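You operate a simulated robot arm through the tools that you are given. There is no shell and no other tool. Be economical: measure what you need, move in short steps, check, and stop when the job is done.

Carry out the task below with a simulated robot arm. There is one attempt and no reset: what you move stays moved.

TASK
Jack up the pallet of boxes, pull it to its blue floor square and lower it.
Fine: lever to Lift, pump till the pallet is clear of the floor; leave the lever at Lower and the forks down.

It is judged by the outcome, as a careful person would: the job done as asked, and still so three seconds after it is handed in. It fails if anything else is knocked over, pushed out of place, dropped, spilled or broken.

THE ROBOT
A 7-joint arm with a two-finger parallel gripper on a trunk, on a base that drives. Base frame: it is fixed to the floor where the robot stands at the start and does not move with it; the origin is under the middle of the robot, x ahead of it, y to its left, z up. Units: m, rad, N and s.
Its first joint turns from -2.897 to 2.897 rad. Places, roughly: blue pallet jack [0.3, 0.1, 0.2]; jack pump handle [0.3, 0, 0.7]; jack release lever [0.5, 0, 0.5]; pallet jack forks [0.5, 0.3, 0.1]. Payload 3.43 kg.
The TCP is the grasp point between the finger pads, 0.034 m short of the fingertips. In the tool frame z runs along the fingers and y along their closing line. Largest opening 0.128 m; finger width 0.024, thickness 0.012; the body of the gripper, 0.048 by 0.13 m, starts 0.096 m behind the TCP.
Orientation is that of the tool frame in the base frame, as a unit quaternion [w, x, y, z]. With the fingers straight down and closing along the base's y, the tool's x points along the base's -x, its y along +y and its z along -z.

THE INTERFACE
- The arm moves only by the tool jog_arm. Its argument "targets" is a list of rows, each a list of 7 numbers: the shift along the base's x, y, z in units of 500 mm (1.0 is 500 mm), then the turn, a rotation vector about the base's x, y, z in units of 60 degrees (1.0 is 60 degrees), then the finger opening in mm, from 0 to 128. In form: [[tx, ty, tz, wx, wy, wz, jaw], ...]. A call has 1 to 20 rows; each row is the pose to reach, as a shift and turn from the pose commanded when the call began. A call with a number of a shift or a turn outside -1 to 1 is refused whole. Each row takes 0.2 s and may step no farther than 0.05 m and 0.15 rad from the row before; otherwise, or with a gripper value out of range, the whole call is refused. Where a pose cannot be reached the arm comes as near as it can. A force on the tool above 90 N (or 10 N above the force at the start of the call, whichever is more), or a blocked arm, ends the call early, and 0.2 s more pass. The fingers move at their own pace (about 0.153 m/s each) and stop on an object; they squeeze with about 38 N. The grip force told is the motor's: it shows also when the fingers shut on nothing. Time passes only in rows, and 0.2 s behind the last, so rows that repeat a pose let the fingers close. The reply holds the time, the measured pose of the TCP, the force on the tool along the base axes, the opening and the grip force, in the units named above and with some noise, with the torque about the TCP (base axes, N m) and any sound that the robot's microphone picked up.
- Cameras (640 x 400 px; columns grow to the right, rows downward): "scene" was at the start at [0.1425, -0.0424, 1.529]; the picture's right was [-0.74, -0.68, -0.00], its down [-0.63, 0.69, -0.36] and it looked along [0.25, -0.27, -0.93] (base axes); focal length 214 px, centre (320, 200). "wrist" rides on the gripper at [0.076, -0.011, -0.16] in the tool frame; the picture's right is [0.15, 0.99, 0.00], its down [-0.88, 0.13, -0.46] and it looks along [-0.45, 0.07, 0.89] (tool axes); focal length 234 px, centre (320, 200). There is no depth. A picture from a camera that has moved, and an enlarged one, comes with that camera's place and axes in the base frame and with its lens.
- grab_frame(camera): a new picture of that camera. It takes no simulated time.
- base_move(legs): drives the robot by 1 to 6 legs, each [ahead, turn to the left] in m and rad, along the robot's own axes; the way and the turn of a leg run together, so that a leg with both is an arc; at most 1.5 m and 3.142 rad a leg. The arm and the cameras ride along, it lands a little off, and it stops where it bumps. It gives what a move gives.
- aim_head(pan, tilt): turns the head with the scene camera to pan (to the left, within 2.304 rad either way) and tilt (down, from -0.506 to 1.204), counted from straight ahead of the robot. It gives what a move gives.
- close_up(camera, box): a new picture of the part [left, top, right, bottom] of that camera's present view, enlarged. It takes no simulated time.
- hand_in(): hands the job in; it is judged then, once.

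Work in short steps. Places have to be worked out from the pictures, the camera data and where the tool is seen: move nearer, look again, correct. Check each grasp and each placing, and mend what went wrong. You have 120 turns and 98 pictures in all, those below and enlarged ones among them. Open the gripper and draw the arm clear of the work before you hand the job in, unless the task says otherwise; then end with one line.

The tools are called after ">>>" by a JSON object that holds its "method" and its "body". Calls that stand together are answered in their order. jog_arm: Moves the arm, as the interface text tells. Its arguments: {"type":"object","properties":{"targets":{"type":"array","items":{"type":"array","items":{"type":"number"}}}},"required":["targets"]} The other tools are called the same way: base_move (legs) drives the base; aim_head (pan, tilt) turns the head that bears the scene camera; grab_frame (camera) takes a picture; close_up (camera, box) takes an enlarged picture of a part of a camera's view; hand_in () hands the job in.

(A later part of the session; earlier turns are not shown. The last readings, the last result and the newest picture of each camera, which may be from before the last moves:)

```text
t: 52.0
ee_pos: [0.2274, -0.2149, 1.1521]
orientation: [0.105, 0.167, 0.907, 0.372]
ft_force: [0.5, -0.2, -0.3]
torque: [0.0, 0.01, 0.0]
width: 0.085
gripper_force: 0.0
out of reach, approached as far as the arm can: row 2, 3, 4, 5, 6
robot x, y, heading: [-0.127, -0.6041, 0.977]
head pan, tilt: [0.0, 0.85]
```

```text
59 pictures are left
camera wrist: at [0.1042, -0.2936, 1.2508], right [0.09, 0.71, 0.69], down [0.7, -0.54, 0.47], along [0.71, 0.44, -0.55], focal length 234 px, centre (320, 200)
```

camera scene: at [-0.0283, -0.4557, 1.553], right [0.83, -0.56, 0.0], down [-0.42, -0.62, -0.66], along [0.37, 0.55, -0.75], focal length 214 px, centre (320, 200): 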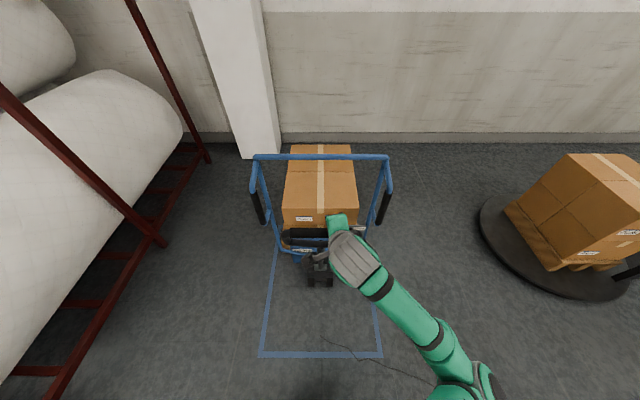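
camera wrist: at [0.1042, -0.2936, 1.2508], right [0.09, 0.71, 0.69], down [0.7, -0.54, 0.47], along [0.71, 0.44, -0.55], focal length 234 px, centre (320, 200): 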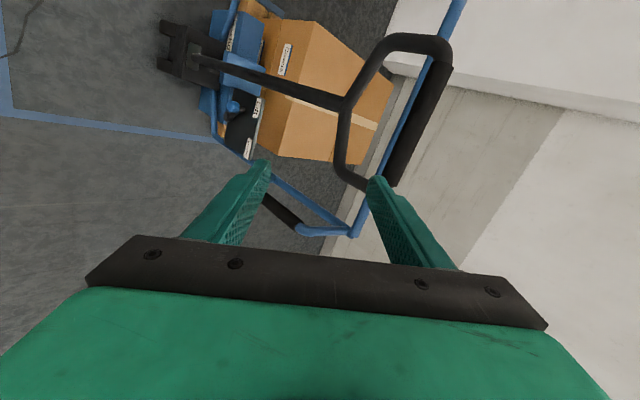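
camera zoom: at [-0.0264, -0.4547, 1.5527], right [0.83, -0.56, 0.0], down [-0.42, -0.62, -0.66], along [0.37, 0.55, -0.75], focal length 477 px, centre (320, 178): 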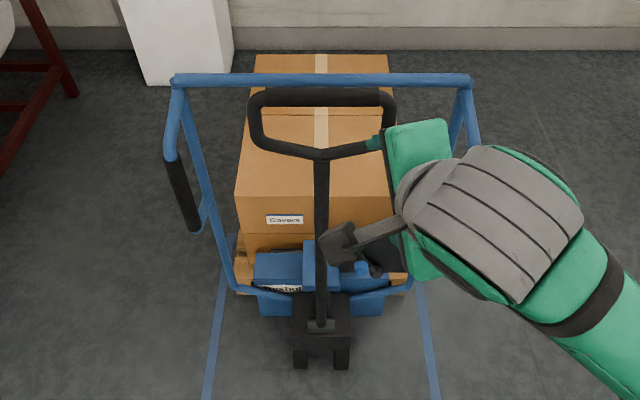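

The handle springs back upright on its own, so each pump is just a pull. I back the base 0.2 m and roll the gripper about its axis the other way (camera to the right).

>>> {"method": "base_move", "body": {"legs": [[-0.2, 0]]}}

>>> {"method": "jog_arm", "body": {"targets": [[0, 0, 0, -0.04, -0.083, 0.088, 85], [0, 0, 0, -0.081, -0.165, 0.175, 85], [0, 0, 0, -0.121, -0.248, 0.263, 85], [0, 0, 0, -0.161, -0.331, 0.351, 85], [0, 0, 0, -0.202, -0.414, 0.439, 85], [0, 0, 0, -0.242, -0.496, 0.526, 85], [0, 0, 0, -0.283, -0.579, 0.614, 85], [0, 0, 0, -0.323, -0.662, 0.702, 85], [0, 0, 0, -0.363, -0.745, 0.79, 85], [0, 0, 0, -0.404, -0.827, 0.877, 85], [0, 0, 0, -0.444, -0.91, 0.965, 85]]}}

>>> {"method": "jog_arm", "body": {"targets": [[0, 0, 0, -0.04, -0.083, 0.088, 85], [0, 0, 0, -0.081, -0.165, 0.175, 85], [0, 0, 0, -0.121, -0.248, 0.263, 85], [0, 0, 0, -0.161, -0.331, 0.351, 85], [0, 0, 0, -0.202, -0.414, 0.439, 85], [0, 0, 0, -0.242, -0.496, 0.526, 85], [0, 0, 0, -0.283, -0.579, 0.614, 85], [0, 0, 0, -0.323, -0.662, 0.702, 85], [0, 0, 0, -0.363, -0.745, 0.79, 85], [0, 0, 0, -0.404, -0.827, 0.877, 85], [0, 0, 0, -0.444, -0.91, 0.965, 85]]}}

>>> {"method": "grab_frame", "body": {"camera": "scene"}}

```text
t: 53.6
ee_pos: [0.1156, -0.3806, 1.1522]
orientation: [0.105, 0.168, 0.906, 0.373]
ft_force: [-0.1, -0.7, 0.5]
torque: [0.0, 0.02, -0.02]
width: 0.085
gripper_force: 0.0
robot x, y, heading: [-0.2413, -0.7775, 0.984]
head pan, tilt: [0.0, 0.85]
```

```text
t: 56.0
ee_pos: [0.1178, -0.3793, 1.1519]
orientation: [0.335, -0.479, 0.785, 0.206]
ft_force: [1.1, -0.4, -0.2]
torque: [-0.02, -0.01, 0.02]
width: 0.0851
gripper_force: 0.1
out of reach, approached as far as the arm can: row 8, 9, 10, 11
robot x, y, heading: [-0.2422, -0.771, 0.978]
head pan, tilt: [0.0, 0.85]
```

```text
t: 58.4
ee_pos: [0.1193, -0.3782, 1.1528]
orientation: [-0.395, 0.879, -0.261, 0.066]
ft_force: [-0.6, -0.6, 0.0]
torque: [-0.01, 0.04, -0.01]
width: 0.0851
gripper_force: 0.2
robot x, y, heading: [-0.2417, -0.7732, 0.973]
head pan, tilt: [0.0, 0.85]
```

```text
58 pictures are left
camera scene: at [-0.1391, -0.622, 1.5527], right [0.83, -0.56, 0.0], down [-0.42, -0.62, -0.66], along [0.37, 0.55, -0.75], focal length 214 px, centre (320, 200)
```

scene: 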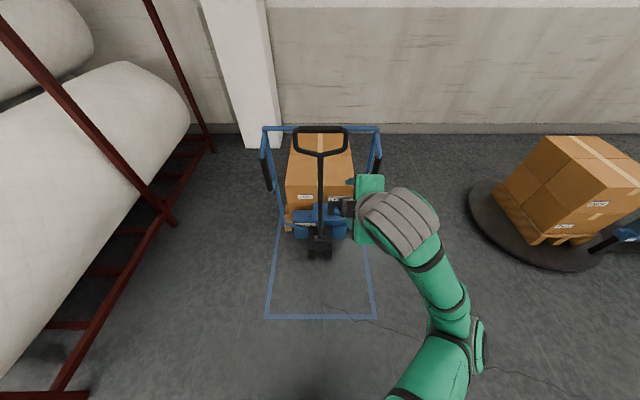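

The roll worked cleanly. I come forward 0.12 m and go to the pre-grasp above the bar.

>>> {"method": "base_move", "body": {"legs": [[0.12, 0]]}}

>>> {"method": "jog_arm", "body": {"targets": [[0.009, 0.07, 0.035, 0, 0, 0, 75], [0.017, 0.14, 0.07, 0, 0, 0, 75], [0.026, 0.21, 0.105, 0, 0, 0, 75], [0.034, 0.28, 0.14, 0, 0, 0, 75], [0.043, 0.35, 0.174, 0, 0, 0, 75]]}}

>>> {"method": "grab_frame", "body": {"camera": "wrist"}}

>>> {"method": "close_up", "body": {"camera": "scene", "box": [240, 100, 400, 280]}}

```text
t: 59.6
ee_pos: [0.186, -0.2768, 1.1526]
orientation: [-0.395, 0.879, -0.26, 0.065]
ft_force: [0.6, 0.2, -0.5]
torque: [-0.02, 0.01, 0.0]
width: 0.0848
gripper_force: 0.0
robot x, y, heading: [-0.169, -0.6737, 0.982]
head pan, tilt: [0.0, 0.85]
```

```text
t: 60.9
ee_pos: [0.2085, -0.1017, 1.2388]
orientation: [-0.395, 0.878, -0.261, 0.065]
ft_force: [0.1, -0.5, -0.2]
torque: [-0.02, 0.0, 0.01]
width: 0.0752
gripper_force: 0.0
robot x, y, heading: [-0.174, -0.673, 0.979]
head pan, tilt: [0.0, 0.85]
```

```text
57 pictures are left
camera wrist: at [0.2256, -0.2385, 1.3486], right [-0.28, -0.62, -0.73], down [-0.95, 0.08, 0.3], along [-0.13, 0.78, -0.61], focal length 234 px, centre (320, 200)
```

wrist: 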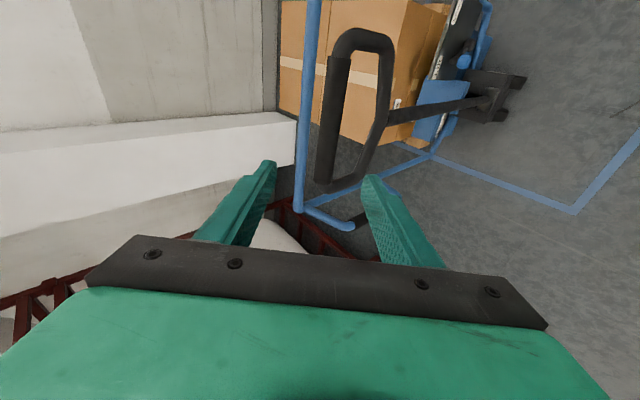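

```text
2.22 times, centred on (320, 190) of scene
camera zoom: at [-0.0716, -0.5216, 1.5527], right [0.83, -0.56, 0.0], down [-0.42, -0.62, -0.66], along [0.37, 0.55, -0.75], focal length 477 px, centre (320, 222)
```

zoom: 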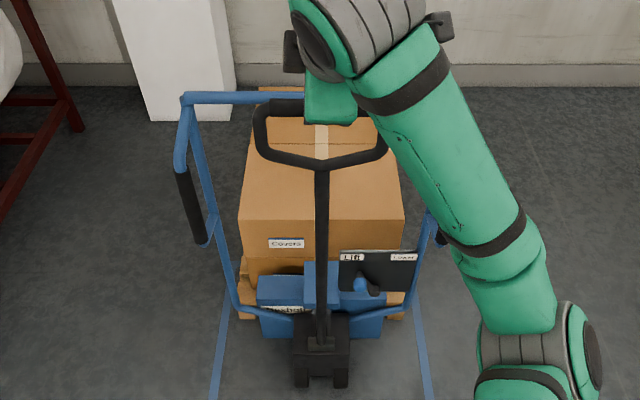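

Bar centre re-measured at u≈0.127, consistent. I move in and close loosely round it (36 mm).

>>> {"method": "jog_arm", "body": {"targets": [[0.022, 0.033, -0.04, 0, 0, 0, 70], [0.045, 0.066, -0.08, 0, 0, 0, 70], [0.067, 0.1, -0.12, 0, 0, 0, 70], [0.09, 0.133, -0.16, 0, 0, 0, 70], [0.112, 0.166, -0.2, 0, 0, 0, 70], [0.112, 0.166, -0.2, 0, 0, 0, 36]]}}

>>> {"method": "grab_frame", "body": {"camera": "wrist"}}

```text
t: 62.2
ee_pos: [0.2631, -0.0215, 1.138]
orientation: [-0.394, 0.879, -0.261, 0.065]
ft_force: [-1.7, -0.1, -2.5]
torque: [-0.01, 0.01, 0.04]
width: 0.0378
gripper_force: 1.1
robot x, y, heading: [-0.1732, -0.6706, 0.976]
head pan, tilt: [0.0, 0.85]
```

```text
55 pictures are left
camera wrist: at [0.2816, -0.1579, 1.2489], right [-0.28, -0.62, -0.73], down [-0.95, 0.08, 0.3], along [-0.13, 0.78, -0.61], focal length 234 px, centre (320, 200)
```

wrist: 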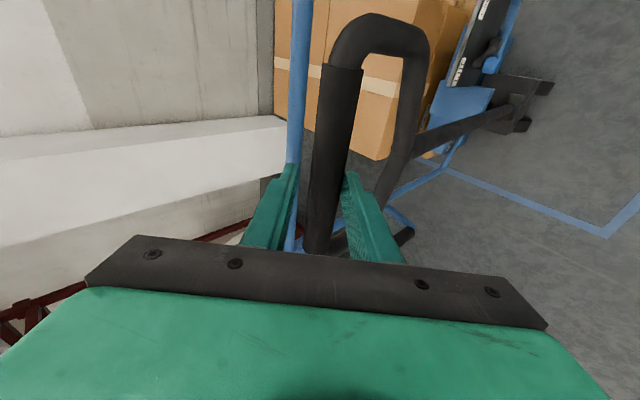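

Straddled. Now a pump pull along the corrected arc to ~27°.

>>> {"method": "jog_arm", "body": {"targets": [[-0.041, -0.06, -0.005, 0, 0, 0, 36], [-0.083, -0.123, -0.013, 0, 0, 0, 36], [-0.125, -0.185, -0.025, 0, 0, 0, 36], [-0.166, -0.247, -0.039, 0, 0, 0, 36], [-0.208, -0.308, -0.058, 0, 0, 0, 36], [-0.248, -0.368, -0.079, 0, 0, 0, 36], [-0.289, -0.428, -0.103, 0, 0, 0, 36], [-0.328, -0.486, -0.131, 0, 0, 0, 36], [-0.367, -0.544, -0.161, 0, 0, 0, 36], [-0.405, -0.6, -0.195, 0, 0, 0, 36]]}}

>>> {"method": "grab_frame", "body": {"camera": "scene"}}

>>> {"method": "grab_frame", "body": {"camera": "wrist"}}

```text
t: 64.5
ee_pos: [0.1483, -0.2232, 1.0372]
orientation: [-0.393, 0.879, -0.261, 0.064]
ft_force: [3.2, 3.4, 34.6]
torque: [-0.36, -0.37, 0.07]
width: 0.0516
gripper_force: 12.9
out of reach, approached as far as the arm can: row 7, 8, 9, 10
robot x, y, heading: [-0.1766, -0.6723, 0.981]
head pan, tilt: [0.0, 0.85]
```

```text
54 pictures are left
camera scene: at [-0.072, -0.5217, 1.5528], right [0.83, -0.56, 0.0], down [-0.42, -0.62, -0.66], along [0.37, 0.55, -0.75], focal length 214 px, centre (320, 200)
```

scene: 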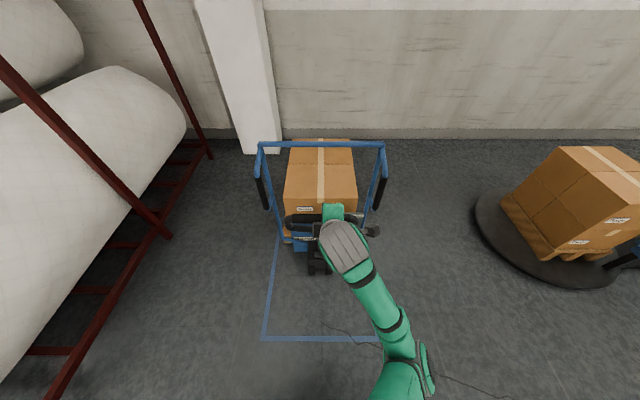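

```text
53 pictures are left
camera wrist: at [0.1664, -0.3579, 1.1491], right [-0.28, -0.62, -0.73], down [-0.95, 0.08, 0.3], along [-0.13, 0.78, -0.62], focal length 234 px, centre (320, 200)
```

wrist: 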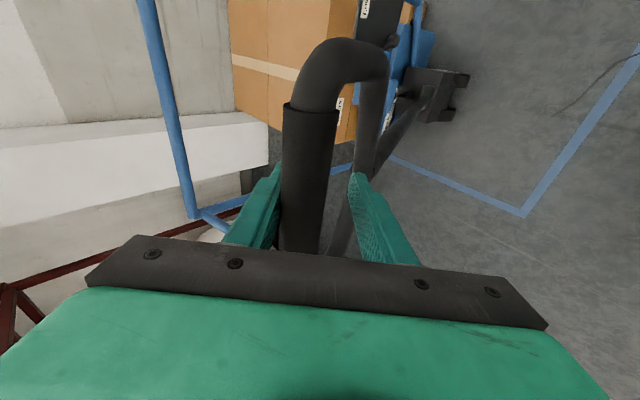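

The stroke got about 17° before the arm's limit. I return to the upright along the reverse path and see whether the load has risen.

>>> {"method": "jog_arm", "body": {"targets": [[0.03, 0.045, 0.01, 0, 0, 0, 36], [0.076, 0.114, 0.064, 0, 0, 0, 36], [0.116, 0.172, 0.092, 0, 0, 0, 36], [0.157, 0.232, 0.116, 0, 0, 0, 36], [0.197, 0.292, 0.137, 0, 0, 0, 36], [0.239, 0.353, 0.156, 0, 0, 0, 36], [0.28, 0.415, 0.17, 0, 0, 0, 36], [0.322, 0.477, 0.182, 0, 0, 0, 36], [0.364, 0.54, 0.19, 0, 0, 0, 36], [0.405, 0.6, 0.195, 0, 0, 0, 36]]}}

>>> {"method": "close_up", "body": {"camera": "scene", "box": [240, 100, 400, 280]}}

```text
t: 66.3
ee_pos: [0.3014, 0.0059, 1.1192]
orientation: [-0.38, 0.886, -0.259, 0.06]
ft_force: [-27.8, -48.1, -19.9]
torque: [-0.03, -0.28, 0.79]
width: 0.0661
gripper_force: 26.8
robot x, y, heading: [-0.1744, -0.6746, 0.976]
head pan, tilt: [0.0, 0.85]
stopped in row 9: the force on the tool passed its limit at 106 N (the readings are from after the stop); the commanded pose is now the measured one
```

```text
2.22 times, centred on (320, 190) of scene
camera zoom: at [-0.0733, -0.5243, 1.5529], right [0.83, -0.56, 0.0], down [-0.42, -0.62, -0.66], along [0.37, 0.55, -0.75], focal length 477 px, centre (320, 222)
```

zoom: 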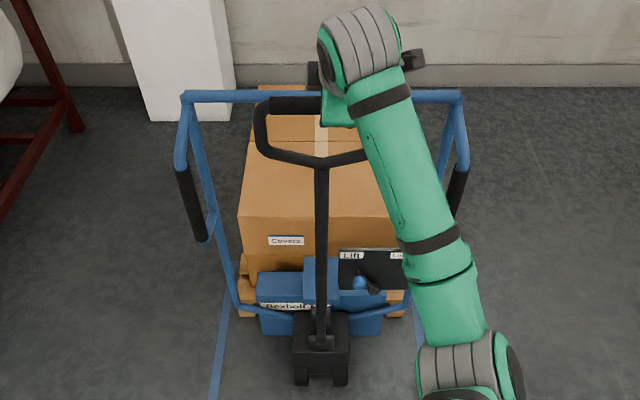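

The load rose about 1 cm with that stroke; my return overshot because the commanded pose had been cut short. I recentre on the bar and do another pull-and-return within the reachable range.

>>> {"method": "jog_arm", "body": {"targets": [[-0.075, -0.051, 0.038, 0, 0, 0, 40], [-0.075, -0.051, 0.038, 0, 0, 0, 36], [-0.116, -0.111, 0.033, 0, 0, 0, 36], [-0.158, -0.174, 0.025, 0, 0, 0, 36], [-0.2, -0.236, 0.013, 0, 0, 0, 36], [-0.241, -0.298, -0.001, 0, 0, 0, 36], [-0.283, -0.359, -0.02, 0, 0, 0, 36], [-0.323, -0.419, -0.041, 0, 0, 0, 36], [-0.283, -0.359, -0.02, 0, 0, 0, 36], [-0.241, -0.298, -0.001, 0, 0, 0, 36], [-0.2, -0.236, 0.013, 0, 0, 0, 36], [-0.158, -0.174, 0.025, 0, 0, 0, 36], [-0.116, -0.111, 0.033, 0, 0, 0, 36], [-0.075, -0.051, 0.038, 0, 0, 0, 36]]}}

>>> {"method": "close_up", "body": {"camera": "scene", "box": [240, 100, 400, 280]}}

```text
t: 69.2
ee_pos: [0.2546, -0.0334, 1.1438]
orientation: [-0.385, 0.884, -0.26, 0.063]
ft_force: [1.4, 2.4, -3.0]
torque: [0.05, 0.02, 0.06]
width: 0.0369
gripper_force: 0.5
robot x, y, heading: [-0.1797, -0.6706, 0.978]
head pan, tilt: [0.0, 0.85]
stopped in row 14: the force on the tool passed its limit at 134 N (the readings are from after the stop); the commanded pose is now the measured one
```

```text
2.22 times, centred on (320, 190) of scene
camera zoom: at [-0.0721, -0.5222, 1.5526], right [0.83, -0.56, 0.0], down [-0.42, -0.62, -0.66], along [0.37, 0.55, -0.75], focal length 477 px, centre (320, 222)
```

zoom: 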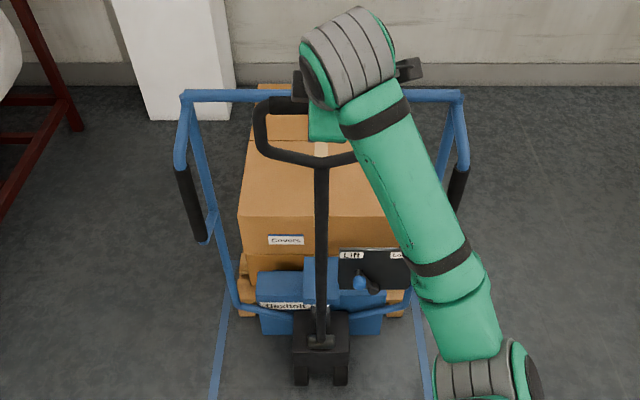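

No clear rise is visible at this zoom; I take a precise reference of the pallet/lift body, then do one more stroke and compare.

>>> {"method": "close_up", "body": {"camera": "scene", "box": [296, 185, 346, 235]}}

>>> {"method": "jog_arm", "body": {"targets": [[-0.035, -0.04, -0.014, 0, 0, 0, 36], [-0.077, -0.103, -0.022, 0, 0, 0, 36], [-0.119, -0.165, -0.034, 0, 0, 0, 36], [-0.16, -0.227, -0.048, 0, 0, 0, 36], [-0.202, -0.288, -0.067, 0, 0, 0, 36], [-0.242, -0.348, -0.088, 0, 0, 0, 36], [-0.265, -0.38, -0.105, 0, 0, 0, 36]]}}

>>> {"method": "close_up", "body": {"camera": "scene", "box": [240, 140, 400, 280]}}

>>> {"method": "close_up", "body": {"camera": "scene", "box": [296, 185, 346, 235]}}

```text
8.00 times, centred on (321, 210) of scene
camera zoom: at [-0.0721, -0.5222, 1.5526], right [0.83, -0.56, 0.0], down [-0.42, -0.62, -0.66], along [0.37, 0.55, -0.75], focal length 1716 px, centre (312, 120)
```

zoom: 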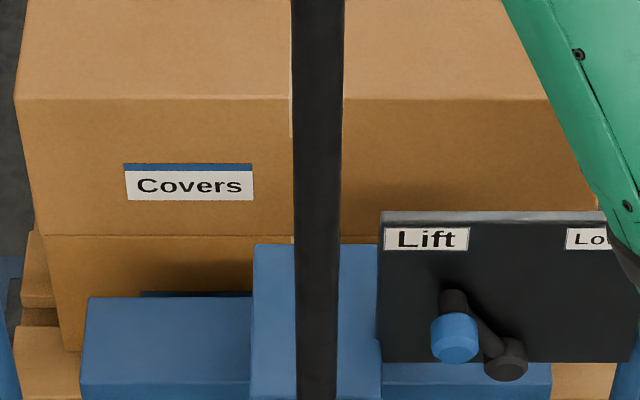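

```text
t: 70.8
ee_pos: [0.1302, -0.2123, 1.0906]
orientation: [-0.386, 0.883, -0.259, 0.062]
ft_force: [-0.3, -0.2, -0.3]
torque: [0.01, -0.02, 0.0]
width: 0.0364
gripper_force: 0.0
out of reach, approached as far as the arm can: row 7
robot x, y, heading: [-0.1743, -0.6704, 0.982]
head pan, tilt: [0.0, 0.85]
```

```text
2.86 times, centred on (320, 210) of scene
camera zoom: at [-0.0726, -0.523, 1.5527], right [0.83, -0.56, 0.0], down [-0.42, -0.62, -0.66], along [0.37, 0.55, -0.75], focal length 613 px, centre (320, 171)
```

zoom: 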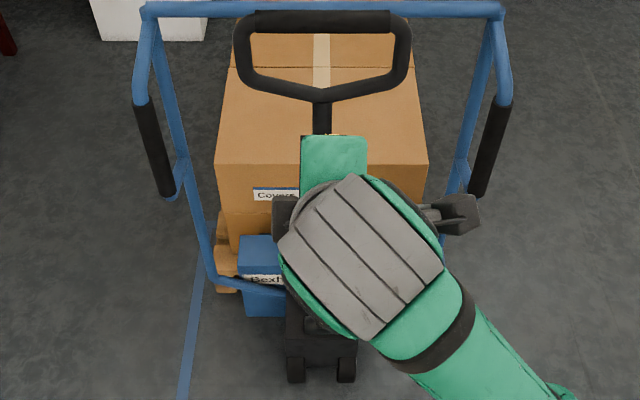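

```text
8.00 times, centred on (321, 210) of scene
camera zoom: at [-0.0726, -0.523, 1.5527], right [0.83, -0.56, 0.0], down [-0.42, -0.62, -0.66], along [0.37, 0.55, -0.75], focal length 1716 px, centre (312, 120)
```

zoom: 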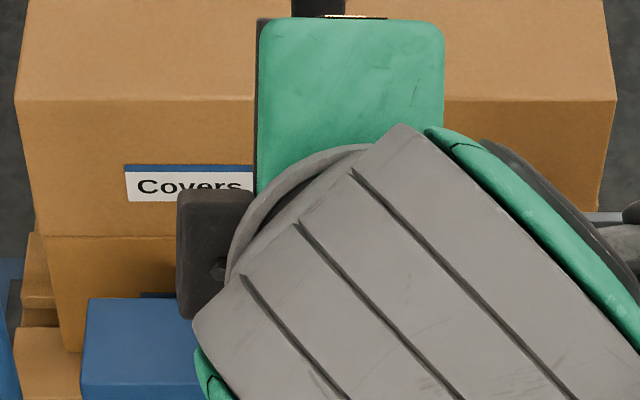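

The fingers had slipped off the bar (handle upright, hand away). I back 5 cm for more stroke, come in again from above and this time grip firmly.

>>> {"method": "base_move", "body": {"legs": [[-0.05, 0]]}}

>>> {"method": "jog_arm", "body": {"targets": [[0.034, 0.05, 0.05, 0, 0, 0, 70], [0.068, 0.101, 0.1, 0, 0, 0, 70], [0.102, 0.152, 0.15, 0, 0, 0, 70], [0.137, 0.202, 0.2, 0, 0, 0, 70], [0.171, 0.253, 0.25, 0, 0, 0, 70], [0.205, 0.303, 0.3, 0, 0, 0, 70]]}}

>>> {"method": "grab_frame", "body": {"camera": "wrist"}}

```text
t: 71.8
ee_pos: [0.1, -0.2568, 1.0917]
orientation: [-0.385, 0.884, -0.258, 0.062]
ft_force: [-0.1, 0.5, 0.0]
torque: [0.02, 0.01, 0.01]
width: 0.0362
gripper_force: 0.1
robot x, y, heading: [-0.2043, -0.7187, 0.978]
head pan, tilt: [0.0, 0.85]
```

```text
t: 73.2
ee_pos: [0.2016, -0.1045, 1.2438]
orientation: [-0.386, 0.883, -0.258, 0.061]
ft_force: [0.4, -0.5, -0.4]
torque: [-0.03, 0.04, 0.05]
width: 0.0698
gripper_force: 0.1
robot x, y, heading: [-0.2043, -0.7169, 0.984]
head pan, tilt: [0.0, 0.85]
```

```text
47 pictures are left
camera wrist: at [0.2202, -0.2396, 1.3551], right [-0.28, -0.64, -0.72], down [-0.95, 0.07, 0.3], along [-0.14, 0.77, -0.63], focal length 234 px, centre (320, 200)
```

wrist: 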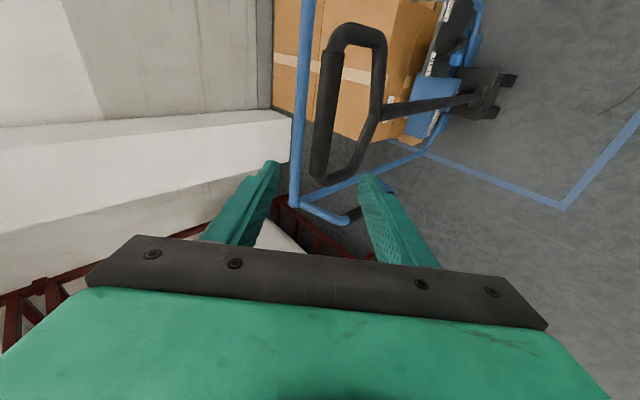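

Lined up as before. In along 45° and close firmly.

>>> {"method": "jog_arm", "body": {"targets": [[0.023, 0.035, -0.042, 0, 0, 0, 70], [0.047, 0.07, -0.085, 0, 0, 0, 70], [0.07, 0.104, -0.127, 0, 0, 0, 70], [0.094, 0.139, -0.17, 0, 0, 0, 70], [0.117, 0.174, -0.214, 0, 0, 0, 70], [0.117, 0.174, -0.214, 0, 0, 0, 40], [0.117, 0.174, -0.214, 0, 0, 0, 20], [0.117, 0.174, -0.214, 0, 0, 0, 20]]}}

>>> {"method": "grab_frame", "body": {"camera": "wrist"}}

```text
t: 75.0
ee_pos: [0.2614, -0.0166, 1.1333]
orientation: [-0.386, 0.884, -0.257, 0.062]
ft_force: [3.1, 2.7, 4.4]
torque: [-0.32, -1.21, 0.61]
width: 0.0278
gripper_force: 44.9
robot x, y, heading: [-0.208, -0.7192, 0.979]
head pan, tilt: [0.0, 0.85]
```

```text
46 pictures are left
camera wrist: at [0.2808, -0.1508, 1.245], right [-0.28, -0.64, -0.72], down [-0.95, 0.07, 0.3], along [-0.14, 0.77, -0.63], focal length 234 px, centre (320, 200)
```

wrist: 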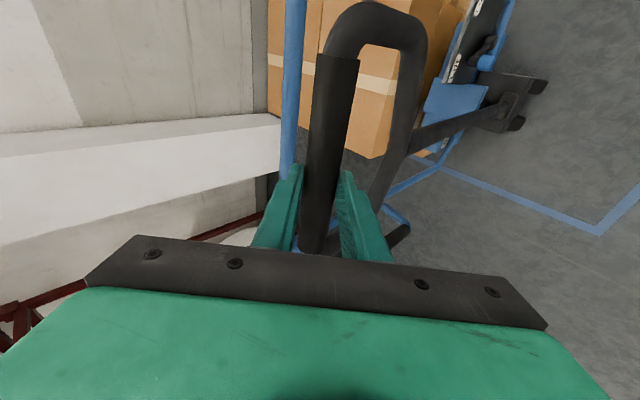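

Firm hold. I pull the stroke with the grip closed.

>>> {"method": "jog_arm", "body": {"targets": [[-0.041, -0.06, -0.005, 0, 0, 0, 20], [-0.083, -0.123, -0.013, 0, 0, 0, 20], [-0.125, -0.185, -0.025, 0, 0, 0, 20], [-0.166, -0.247, -0.039, 0, 0, 0, 20], [-0.208, -0.308, -0.058, 0, 0, 0, 20], [-0.248, -0.368, -0.079, 0, 0, 0, 20], [-0.289, -0.428, -0.103, 0, 0, 0, 20]]}}

>>> {"method": "grab_frame", "body": {"camera": "wrist"}}

>>> {"method": "close_up", "body": {"camera": "scene", "box": [240, 120, 400, 260]}}

```text
t: 76.6
ee_pos: [0.115, -0.2342, 1.0842]
orientation: [-0.386, 0.883, -0.258, 0.061]
ft_force: [4.1, 4.3, 35.2]
torque: [0.25, -0.66, 0.05]
width: 0.0374
gripper_force: 14.7
robot x, y, heading: [-0.206, -0.7196, 0.981]
head pan, tilt: [0.0, 0.85]
```

```text
45 pictures are left
camera wrist: at [0.1356, -0.3687, 1.1955], right [-0.28, -0.64, -0.72], down [-0.95, 0.07, 0.31], along [-0.14, 0.77, -0.62], focal length 234 px, centre (320, 200)
```

wrist: 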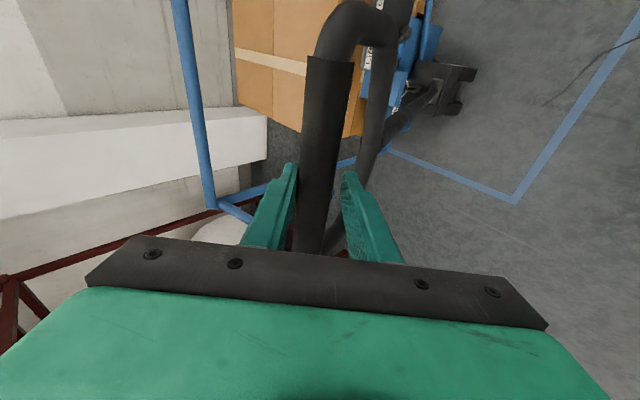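

```text
2.86 times, centred on (320, 190) of scene
camera zoom: at [-0.1028, -0.5674, 1.5528], right [0.83, -0.56, 0.0], down [-0.42, -0.62, -0.66], along [0.37, 0.55, -0.75], focal length 613 px, centre (320, 229)
```

zoom: 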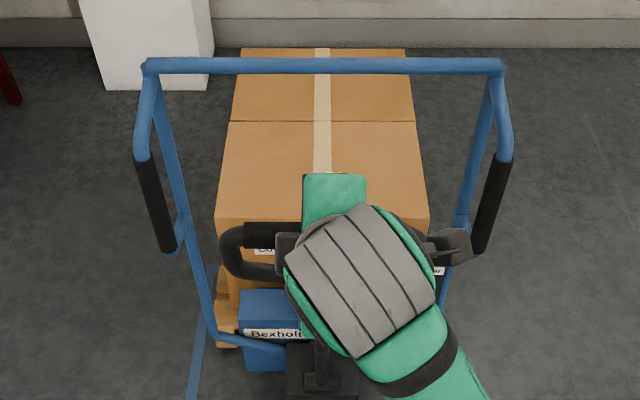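

Handle is held at about 20° lean. I return to near upright and repeat the stroke, keeping the grip.

>>> {"method": "jog_arm", "body": {"targets": [[0.041, 0.06, 0.024, 0, 0, 0, 20], [0.081, 0.12, 0.045, 0, 0, 0, 20], [0.123, 0.181, 0.064, 0, 0, 0, 20], [0.164, 0.243, 0.078, 0, 0, 0, 20], [0.206, 0.305, 0.09, 0, 0, 0, 20], [0.248, 0.368, 0.098, 0, 0, 0, 20], [0.206, 0.305, 0.09, 0, 0, 0, 20], [0.164, 0.243, 0.078, 0, 0, 0, 20], [0.123, 0.181, 0.064, 0, 0, 0, 20], [0.081, 0.12, 0.045, 0, 0, 0, 20], [0.041, 0.06, 0.024, 0, 0, 0, 20], [0, 0, 0, 0, 0, 0, 20]]}}

>>> {"method": "close_up", "body": {"camera": "scene", "box": [240, 120, 400, 260]}}

```text
t: 79.2
ee_pos: [0.117, -0.2329, 1.0849]
orientation: [-0.389, 0.882, -0.26, 0.061]
ft_force: [4.7, 5.1, 52.7]
torque: [-0.09, -0.69, 0.09]
width: 0.0444
gripper_force: 20.2
robot x, y, heading: [-0.2051, -0.7191, 0.977]
head pan, tilt: [0.0, 0.85]
```

```text
2.86 times, centred on (320, 190) of scene
camera zoom: at [-0.1032, -0.5682, 1.5529], right [0.83, -0.56, 0.0], down [-0.42, -0.62, -0.66], along [0.37, 0.55, -0.75], focal length 613 px, centre (320, 229)
```

zoom: 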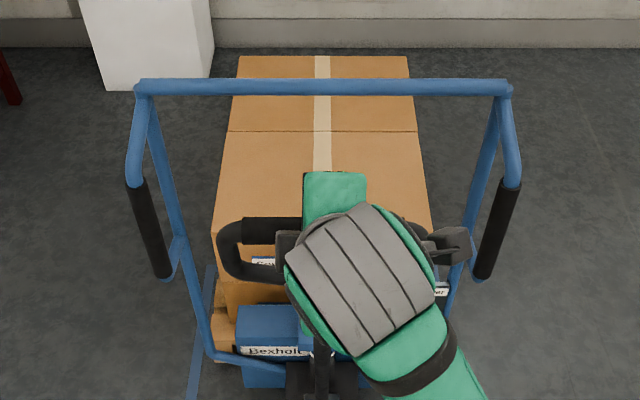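

The whole jack has rolled a few centimetres toward me, which suggests the load is off the floor. I check the pallet's foot and floor line closely.

>>> {"method": "close_up", "body": {"camera": "scene", "box": [280, 185, 330, 225]}}

>>> {"method": "grab_frame", "body": {"camera": "wrist"}}

```text
10.00 times, centred on (305, 205) of scene
camera zoom: at [-0.1032, -0.5682, 1.5529], right [0.83, -0.56, 0.0], down [-0.42, -0.62, -0.66], along [0.37, 0.55, -0.75], focal length 2145 px, centre (470, 150)
```

zoom: 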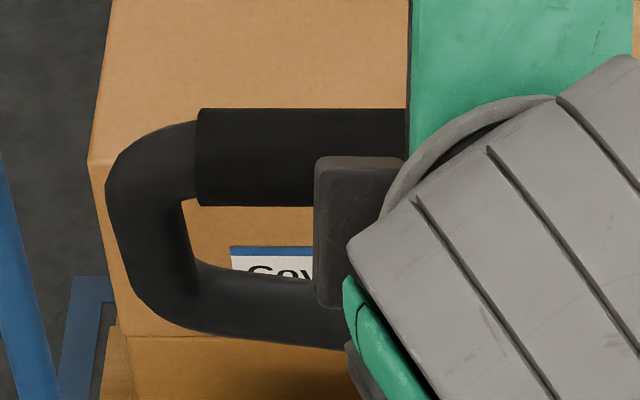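

```text
41 pictures are left
camera wrist: at [0.1362, -0.3683, 1.1959], right [-0.28, -0.63, -0.72], down [-0.95, 0.07, 0.3], along [-0.14, 0.77, -0.62], focal length 234 px, centre (320, 200)
```

wrist: 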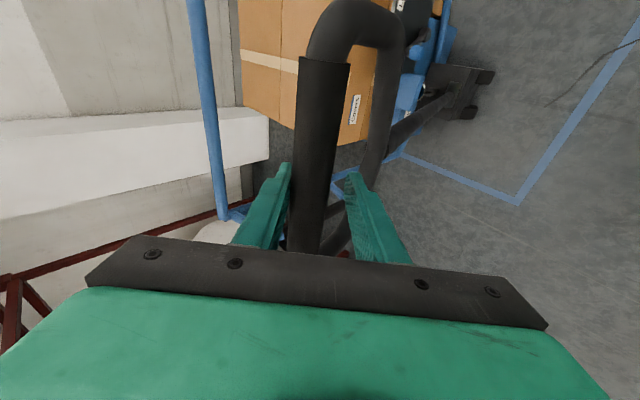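

The jack rolls with the pull, so the pallet is about clear; the square's far-left corner shows at u≈0.68, so it spans u -0.25…0.68. I add one more stroke for margin.

>>> {"method": "jog_arm", "body": {"targets": [[0.041, 0.06, 0.024, 0, 0, 0, 20], [0.081, 0.12, 0.045, 0, 0, 0, 20], [0.123, 0.181, 0.064, 0, 0, 0, 20], [0.164, 0.243, 0.078, 0, 0, 0, 20], [0.206, 0.305, 0.09, 0, 0, 0, 20], [0.164, 0.243, 0.078, 0, 0, 0, 20], [0.123, 0.181, 0.064, 0, 0, 0, 20], [0.081, 0.12, 0.045, 0, 0, 0, 20], [0.041, 0.06, 0.024, 0, 0, 0, 20], [0, 0, 0, 0, 0, 0, 20]]}}

>>> {"method": "close_up", "body": {"camera": "scene", "box": [240, 120, 400, 260]}}

```text
t: 81.4
ee_pos: [0.1213, -0.2302, 1.0856]
orientation: [-0.387, 0.882, -0.26, 0.062]
ft_force: [7.4, 6.6, 52.3]
torque: [0.03, -0.79, 0.09]
width: 0.0453
gripper_force: 21.8
robot x, y, heading: [-0.2058, -0.7188, 0.979]
head pan, tilt: [0.0, 0.85]
```

```text
2.86 times, centred on (320, 190) of scene
camera zoom: at [-0.1029, -0.5677, 1.5529], right [0.83, -0.56, 0.0], down [-0.42, -0.62, -0.66], along [0.37, 0.55, -0.75], focal length 613 px, centre (320, 229)
```

zoom: 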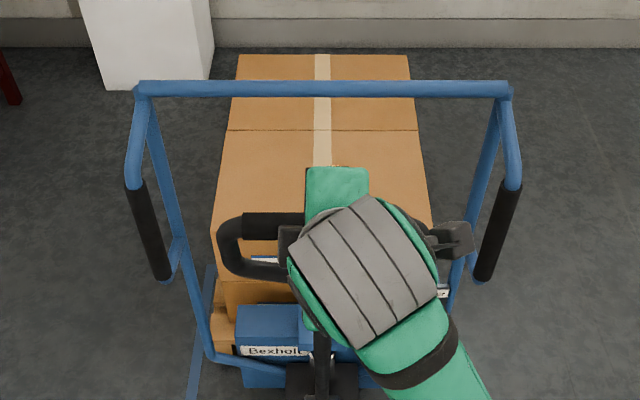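

This stroke raised the load again with no roll. Two more quick strokes for clear margin.

>>> {"method": "jog_arm", "body": {"targets": [[0.041, 0.06, 0.024, 0, 0, 0, 20], [0.081, 0.12, 0.045, 0, 0, 0, 20], [0.123, 0.181, 0.064, 0, 0, 0, 20], [0.164, 0.243, 0.078, 0, 0, 0, 20], [0.206, 0.305, 0.09, 0, 0, 0, 20], [0.164, 0.243, 0.078, 0, 0, 0, 20], [0.123, 0.181, 0.064, 0, 0, 0, 20], [0.081, 0.12, 0.045, 0, 0, 0, 20], [0.041, 0.06, 0.024, 0, 0, 0, 20], [0, 0, 0, 0, 0, 0, 20], [0.041, 0.06, 0.024, 0, 0, 0, 20], [0.081, 0.12, 0.045, 0, 0, 0, 20], [0.123, 0.181, 0.064, 0, 0, 0, 20], [0.164, 0.243, 0.078, 0, 0, 0, 20], [0.206, 0.305, 0.09, 0, 0, 0, 20], [0.164, 0.243, 0.078, 0, 0, 0, 20], [0.123, 0.181, 0.064, 0, 0, 0, 20], [0.081, 0.12, 0.045, 0, 0, 0, 20], [0.041, 0.06, 0.024, 0, 0, 0, 20], [0, 0, 0, 0, 0, 0, 20]]}}

>>> {"method": "close_up", "body": {"camera": "scene", "box": [240, 120, 400, 260]}}

```text
t: 85.6
ee_pos: [0.1181, -0.2305, 1.0827]
orientation: [-0.388, 0.882, -0.26, 0.061]
ft_force: [8.9, 5.1, 53.0]
torque: [-0.07, -0.73, 0.09]
width: 0.046
gripper_force: 22.4
robot x, y, heading: [-0.2035, -0.7182, 0.981]
head pan, tilt: [0.0, 0.85]
```

```text
2.86 times, centred on (320, 190) of scene
camera zoom: at [-0.1028, -0.5676, 1.5528], right [0.83, -0.56, 0.0], down [-0.42, -0.62, -0.66], along [0.37, 0.55, -0.75], focal length 613 px, centre (320, 229)
```

zoom: 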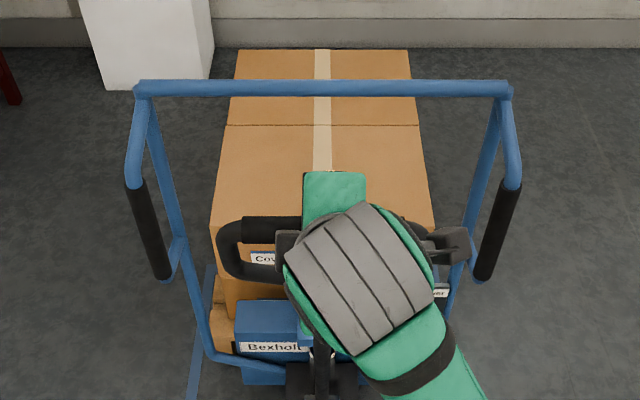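

The load has risen a good 2 cm more, with the jack rolling freely. Initial pallet centre was u≈0.785, square centre ≈0.217, and it already rolled ≈0.06, so about 0.5 m remain. I drive straight back 0.12 m while holding the bar.

>>> {"method": "base_move", "body": {"legs": [[-0.12, 0]]}}

>>> {"method": "close_up", "body": {"camera": "scene", "box": [220, 110, 420, 290]}}

>>> {"method": "grab_frame", "body": {"camera": "wrist"}}

```text
t: 86.8
ee_pos: [0.0461, -0.3322, 1.0826]
orientation: [-0.384, 0.885, -0.258, 0.062]
ft_force: [1.5, 0.2, 3.4]
torque: [-0.62, -0.73, 1.1]
width: 0.028
gripper_force: 44.7
robot x, y, heading: [-0.2718, -0.8207, 0.975]
head pan, tilt: [0.0, 0.85]
```

```text
2.22 times, centred on (320, 200) of scene
camera zoom: at [-0.1705, -0.6682, 1.5527], right [0.83, -0.56, 0.0], down [-0.42, -0.62, -0.66], along [0.37, 0.55, -0.75], focal length 477 px, centre (320, 200)
```

zoom: 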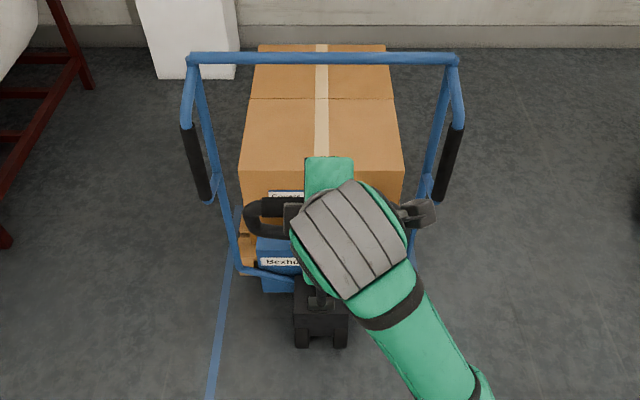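

```text
37 pictures are left
camera wrist: at [0.0674, -0.4672, 1.1946], right [-0.28, -0.64, -0.72], down [-0.95, 0.07, 0.3], along [-0.14, 0.77, -0.63], focal length 234 px, centre (320, 200)
```

wrist: 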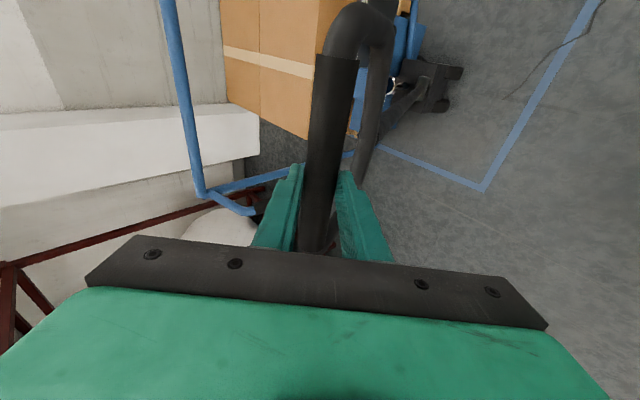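

The jack rolled ~2 cm and the rest went into handle lean (~20°, force now low). I keep driving back with the bar height held.

>>> {"method": "base_move", "body": {"legs": [[-0.12, 0]]}}

>>> {"method": "close_up", "body": {"camera": "scene", "box": [220, 110, 420, 290]}}

```text
t: 88.1
ee_pos: [-0.018, -0.4325, 1.0819]
orientation: [-0.385, 0.884, -0.257, 0.062]
ft_force: [-0.4, -0.3, -0.3]
torque: [-0.04, -0.01, -0.02]
width: 0.0202
gripper_force: 0.0
robot x, y, heading: [-0.3386, -0.9153, 0.977]
head pan, tilt: [0.0, 0.85]
```

```text
2.22 times, centred on (320, 200) of scene
camera zoom: at [-0.2366, -0.767, 1.5527], right [0.83, -0.56, 0.0], down [-0.42, -0.62, -0.66], along [0.37, 0.55, -0.75], focal length 477 px, centre (320, 200)
```

zoom: 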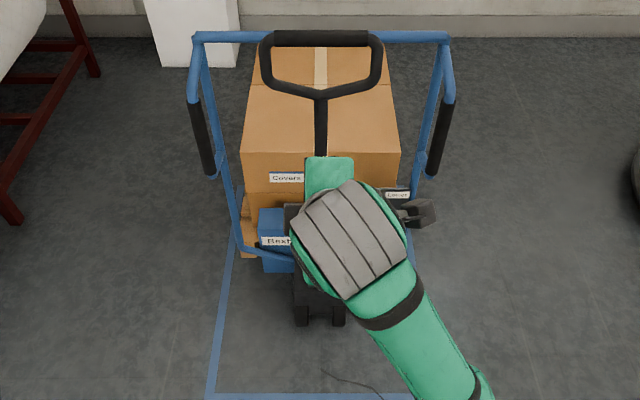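

The fingers slipped off the round bar (38 N grip is too weak across the pull). The rigid blue crossbar (z≈1.07) is a better hold: with the tool pointing down and both fingers hooked behind it, the pull is not on the grip. I raise the hand and turn it to fingers-down.

>>> {"method": "jog_arm", "body": {"targets": [[0, 0, 0.06, -0.017, 0.05, -0.09, 40], [0, 0, 0.12, -0.034, 0.101, -0.18, 60], [0, 0, 0.18, -0.051, 0.151, -0.27, 80], [0, 0, 0.24, -0.069, 0.201, -0.36, 90], [0, 0, 0.3, -0.086, 0.252, -0.45, 90], [0, 0, 0.36, -0.103, 0.302, -0.54, 90], [0, 0, 0.42, -0.12, 0.352, -0.63, 90], [0, 0, 0.48, -0.137, 0.4025, -0.72, 90]]}}

>>> {"method": "jog_arm", "body": {"targets": [[0, 0, 0, -0.017, 0.05, -0.09, 90], [0, 0, 0, -0.034, 0.101, -0.18, 90], [0, 0, 0, -0.051, 0.151, -0.27, 90], [0, 0, 0, -0.069, 0.201, -0.36, 90], [0, 0, 0, -0.086, 0.252, -0.45, 90], [0, 0, 0, -0.103, 0.302, -0.54, 90], [0, 0, 0, -0.12, 0.352, -0.63, 90], [0, 0, 0, -0.137, 0.4025, -0.72, 90]]}}

>>> {"method": "close_up", "body": {"camera": "scene", "box": [220, 110, 420, 290]}}

```text
t: 89.9
ee_pos: [-0.0178, -0.4335, 1.3241]
orientation: [-0.211, 0.745, -0.632, 0.034]
ft_force: [0.5, -0.5, -0.1]
torque: [-0.02, 0.02, 0.01]
width: 0.0898
gripper_force: 0.1
robot x, y, heading: [-0.3421, -0.9169, 0.974]
head pan, tilt: [0.0, 0.85]
```

```text
t: 91.7
ee_pos: [-0.0177, -0.4326, 1.3221]
orientation: [-0.003, -0.466, 0.885, 0.001]
ft_force: [-0.5, 1.2, 0.4]
torque: [-0.01, 0.02, 0.03]
width: 0.0901
gripper_force: 0.1
robot x, y, heading: [-0.3397, -0.9182, 0.978]
head pan, tilt: [0.0, 0.85]
```

```text
2.22 times, centred on (320, 200) of scene
camera zoom: at [-0.2367, -0.767, 1.5527], right [0.83, -0.56, 0.0], down [-0.42, -0.62, -0.66], along [0.37, 0.55, -0.75], focal length 477 px, centre (320, 200)
```

zoom: 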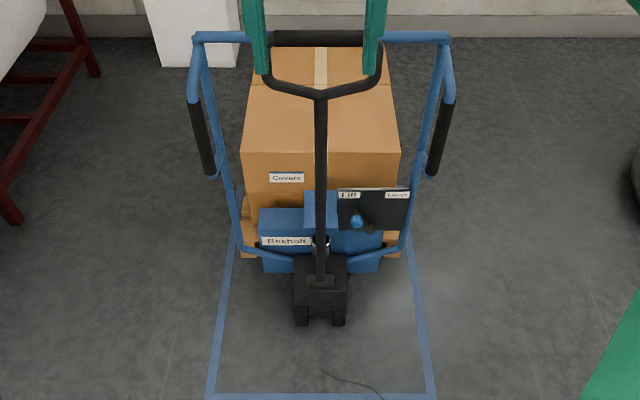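

Hand is fingers-down over the axis at z 1.32, above everything. I drive forward 0.38 m (hand passes over the loop) and look down with the wrist camera.

>>> {"method": "base_move", "body": {"legs": [[0.38, 0]]}}

>>> {"method": "grab_frame", "body": {"camera": "wrist"}}

>>> {"method": "grab_frame", "body": {"camera": "scene"}}

```text
t: 94.0
ee_pos: [0.185, -0.1171, 1.3215]
orientation: [-0.001, -0.472, 0.882, 0.001]
ft_force: [-0.1, -1.0, 0.2]
torque: [0.02, -0.02, -0.02]
width: 0.0903
gripper_force: 0.1
robot x, y, heading: [-0.1315, -0.6034, 0.991]
head pan, tilt: [0.0, 0.85]
```

```text
34 pictures are left
camera wrist: at [0.1517, -0.1844, 1.4817], right [-0.9, 0.43, 0.0], down [0.38, 0.81, 0.45], along [0.19, 0.41, -0.89], focal length 234 px, centre (320, 200)
```

wrist: 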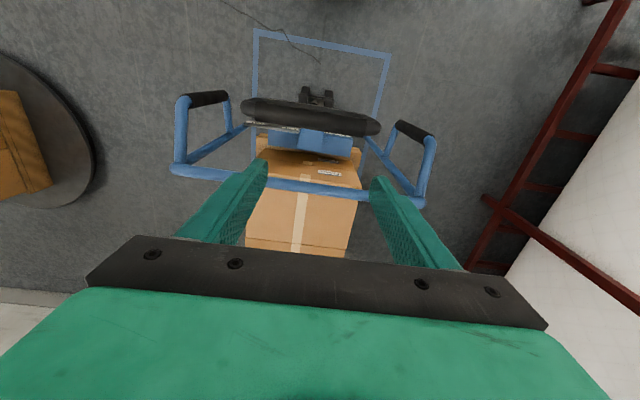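

```text
33 pictures are left
camera scene: at [-0.0304, -0.4533, 1.5527], right [0.84, -0.55, 0.0], down [-0.41, -0.63, -0.66], along [0.36, 0.55, -0.75], focal length 214 px, centre (320, 200)
```

scene: 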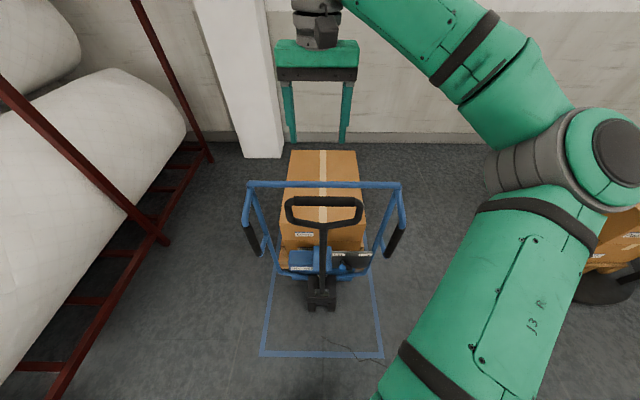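

The crossbar is at u≈0.12, z≈1.05. I move the fingers beyond it and partway down, then look again.

>>> {"method": "jog_arm", "body": {"targets": [[0.041, 0.054, 0, 0, 0, 0, 90], [0.082, 0.108, 0, 0, 0, 0, 90], [0.124, 0.163, 0, 0, 0, 0, 90], [0.165, 0.217, 0, 0, 0, 0, 90], [0.206, 0.271, 0, 0, 0, 0, 90], [0.206, 0.271, -0.08, 0, 0, 0, 90], [0.206, 0.271, -0.16, 0, 0, 0, 90], [0.206, 0.271, -0.24, 0, 0, 0, 90], [0.206, 0.271, -0.32, 0, 0, 0, 90]]}}

>>> {"method": "grab_frame", "body": {"camera": "wrist"}}

>>> {"method": "close_up", "body": {"camera": "scene", "box": [220, 110, 420, 290]}}

```text
t: 96.0
ee_pos: [0.2854, 0.0159, 1.162]
orientation: [0.0, -0.472, 0.882, 0.001]
ft_force: [-0.4, 0.1, 0.8]
torque: [0.04, -0.04, 0.01]
width: 0.0902
gripper_force: 0.1
robot x, y, heading: [-0.1318, -0.6047, 0.99]
head pan, tilt: [0.0, 0.85]
```

```text
32 pictures are left
camera wrist: at [0.2527, -0.0531, 1.3232], right [-0.9, 0.43, 0.0], down [0.38, 0.81, 0.46], along [0.19, 0.41, -0.89], focal length 234 px, centre (320, 200)
```

wrist: 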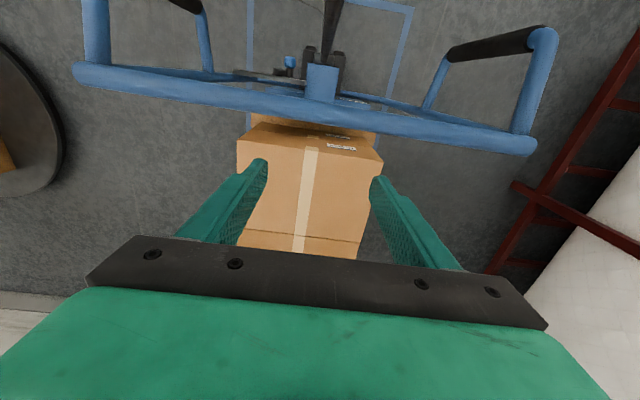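

```text
2.22 times, centred on (320, 200) of scene
camera zoom: at [-0.0306, -0.4534, 1.5528], right [0.84, -0.55, 0.0], down [-0.41, -0.63, -0.66], along [0.36, 0.55, -0.75], focal length 477 px, centre (320, 200)
```

zoom: 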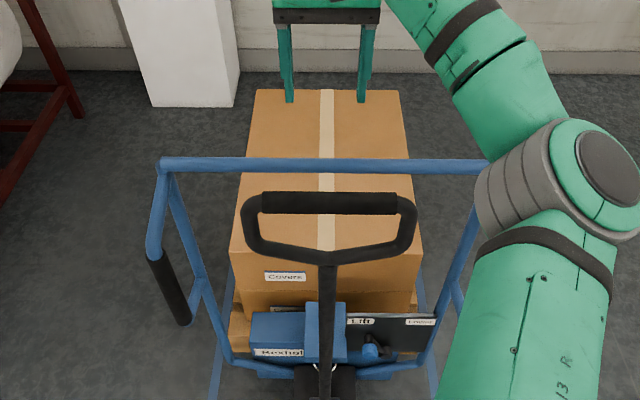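

Crossbar now pinned down: u≈0.121, z≈1.046; fingers are at u≈0.173, clear behind it. I lower to hook depth, then pull gently with the base.

>>> {"method": "jog_arm", "body": {"targets": [[0, 0, -0.08, 0, 0, 0, 90], [0, 0, -0.16, 0, 0, 0, 90], [0, 0, -0.24, 0, 0, 0, 90]]}}

>>> {"method": "base_move", "body": {"legs": [[-0.1, 0]]}}

>>> {"method": "close_up", "body": {"camera": "scene", "box": [220, 110, 420, 290]}}

```text
t: 96.8
ee_pos: [0.2891, 0.0177, 1.0443]
orientation: [-0.001, -0.471, 0.882, 0.0]
ft_force: [-0.3, -0.2, 0.0]
torque: [0.0, -0.02, 0.01]
width: 0.0899
gripper_force: 0.1
robot x, y, heading: [-0.1327, -0.6063, 0.989]
head pan, tilt: [0.0, 0.85]
```

```text
t: 97.7
ee_pos: [0.2743, -0.0052, 1.0475]
orientation: [0.012, -0.47, 0.883, 0.008]
ft_force: [0.8, -0.2, -0.8]
torque: [0.02, -0.01, 0.02]
width: 0.0899
gripper_force: 0.0
robot x, y, heading: [-0.1516, -0.6335, 0.992]
head pan, tilt: [0.0, 0.85]
stopped in leg 1: the force on the tool passed its limit at 128 N (the readings are from after the stop); the commanded pose is now the measured one
```

```text
2.22 times, centred on (320, 200) of scene
camera zoom: at [-0.0491, -0.4817, 1.5527], right [0.84, -0.55, 0.0], down [-0.41, -0.63, -0.66], along [0.36, 0.55, -0.75], focal length 477 px, centre (320, 200)
```

zoom: 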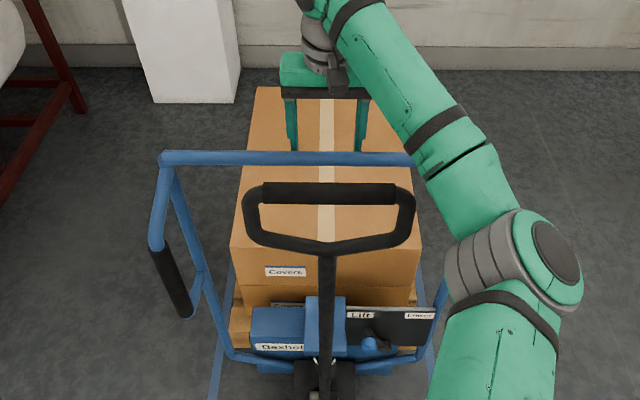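

The start jerk tripped the limit. I pull with the arm instead, in a slow ramp along -u.

>>> {"method": "jog_arm", "body": {"targets": [[-0.003, -0.005, 0, 0, 0, 0, 90], [-0.008, -0.012, 0, 0, 0, 0, 90], [-0.013, -0.02, 0, 0, 0, 0, 90], [-0.019, -0.029, 0, 0, 0, 0, 90], [-0.027, -0.04, 0, 0, 0, 0, 90], [-0.035, -0.052, 0, 0, 0, 0, 90], [-0.044, -0.065, 0, 0, 0, 0, 90], [-0.053, -0.078, 0, 0, 0, 0, 90], [-0.062, -0.092, 0, 0, 0, 0, 90], [-0.071, -0.105, 0, 0, 0, 0, 90], [-0.08, -0.119, 0, 0, 0, 0, 90], [-0.089, -0.132, 0, 0, 0, 0, 90]]}}

>>> {"method": "close_up", "body": {"camera": "scene", "box": [220, 110, 420, 290]}}

```text
t: 100.3
ee_pos: [0.2296, -0.0723, 1.0464]
orientation: [0.009, -0.47, 0.882, 0.007]
ft_force: [0.2, -0.5, 0.0]
torque: [0.01, 0.01, 0.0]
width: 0.0899
gripper_force: 0.0
robot x, y, heading: [-0.1497, -0.63, 0.989]
head pan, tilt: [0.0, 0.85]
```

```text
2.22 times, centred on (320, 200) of scene
camera zoom: at [-0.0492, -0.4818, 1.5527], right [0.84, -0.55, 0.0], down [-0.41, -0.63, -0.66], along [0.36, 0.55, -0.75], focal length 477 px, centre (320, 200)
```

zoom: 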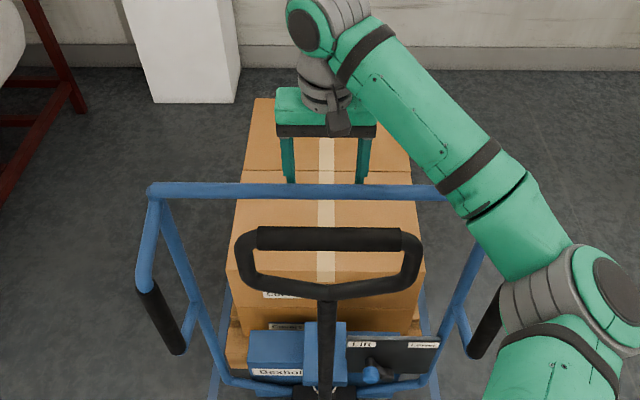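

Works: the jack rolled smoothly; crossbar now u≈0.036, total travel ≈0.25 m of ≈0.57. I extend the arm forward 0.14, back the base 0.13, then continue pulling.

>>> {"method": "jog_arm", "body": {"targets": [[0.05, 0.075, 0, 0, 0, 0, 90], [0.1, 0.15, 0, 0, 0, 0, 90], [0.157, 0.232, 0, 0, 0, 0, 90]]}}

>>> {"method": "base_move", "body": {"legs": [[-0.13, -0.01]]}}

>>> {"method": "close_up", "body": {"camera": "scene", "box": [220, 110, 420, 290]}}

```text
t: 101.1
ee_pos: [0.3235, 0.0331, 1.0457]
orientation: [0.011, -0.46, 0.888, 0.011]
ft_force: [0.2, -0.1, 0.9]
torque: [0.01, 0.0, 0.0]
width: 0.0901
gripper_force: 0.1
robot x, y, heading: [-0.1469, -0.6332, 0.988]
head pan, tilt: [0.0, 0.85]
```

```text
t: 101.8
ee_pos: [0.3226, 0.0316, 1.0503]
orientation: [0.015, -0.457, 0.889, 0.009]
ft_force: [-0.8, 0.2, -0.1]
torque: [0.0, 0.01, -0.01]
width: 0.0897
gripper_force: 0.1
robot x, y, heading: [-0.1516, -0.6419, 0.987]
head pan, tilt: [0.0, 0.85]
stopped in leg 1: the robot was blocked; the commanded pose is now the measured one
```

```text
2.22 times, centred on (320, 200) of scene
camera zoom: at [-0.0504, -0.4863, 1.5527], right [0.84, -0.55, 0.0], down [-0.41, -0.63, -0.66], along [0.36, 0.55, -0.75], focal length 477 px, centre (320, 200)
```

zoom: 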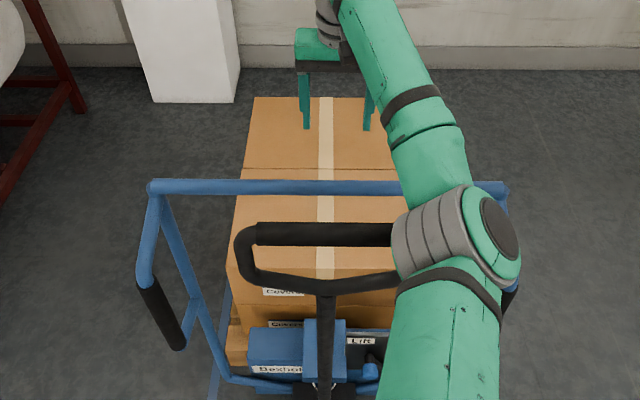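

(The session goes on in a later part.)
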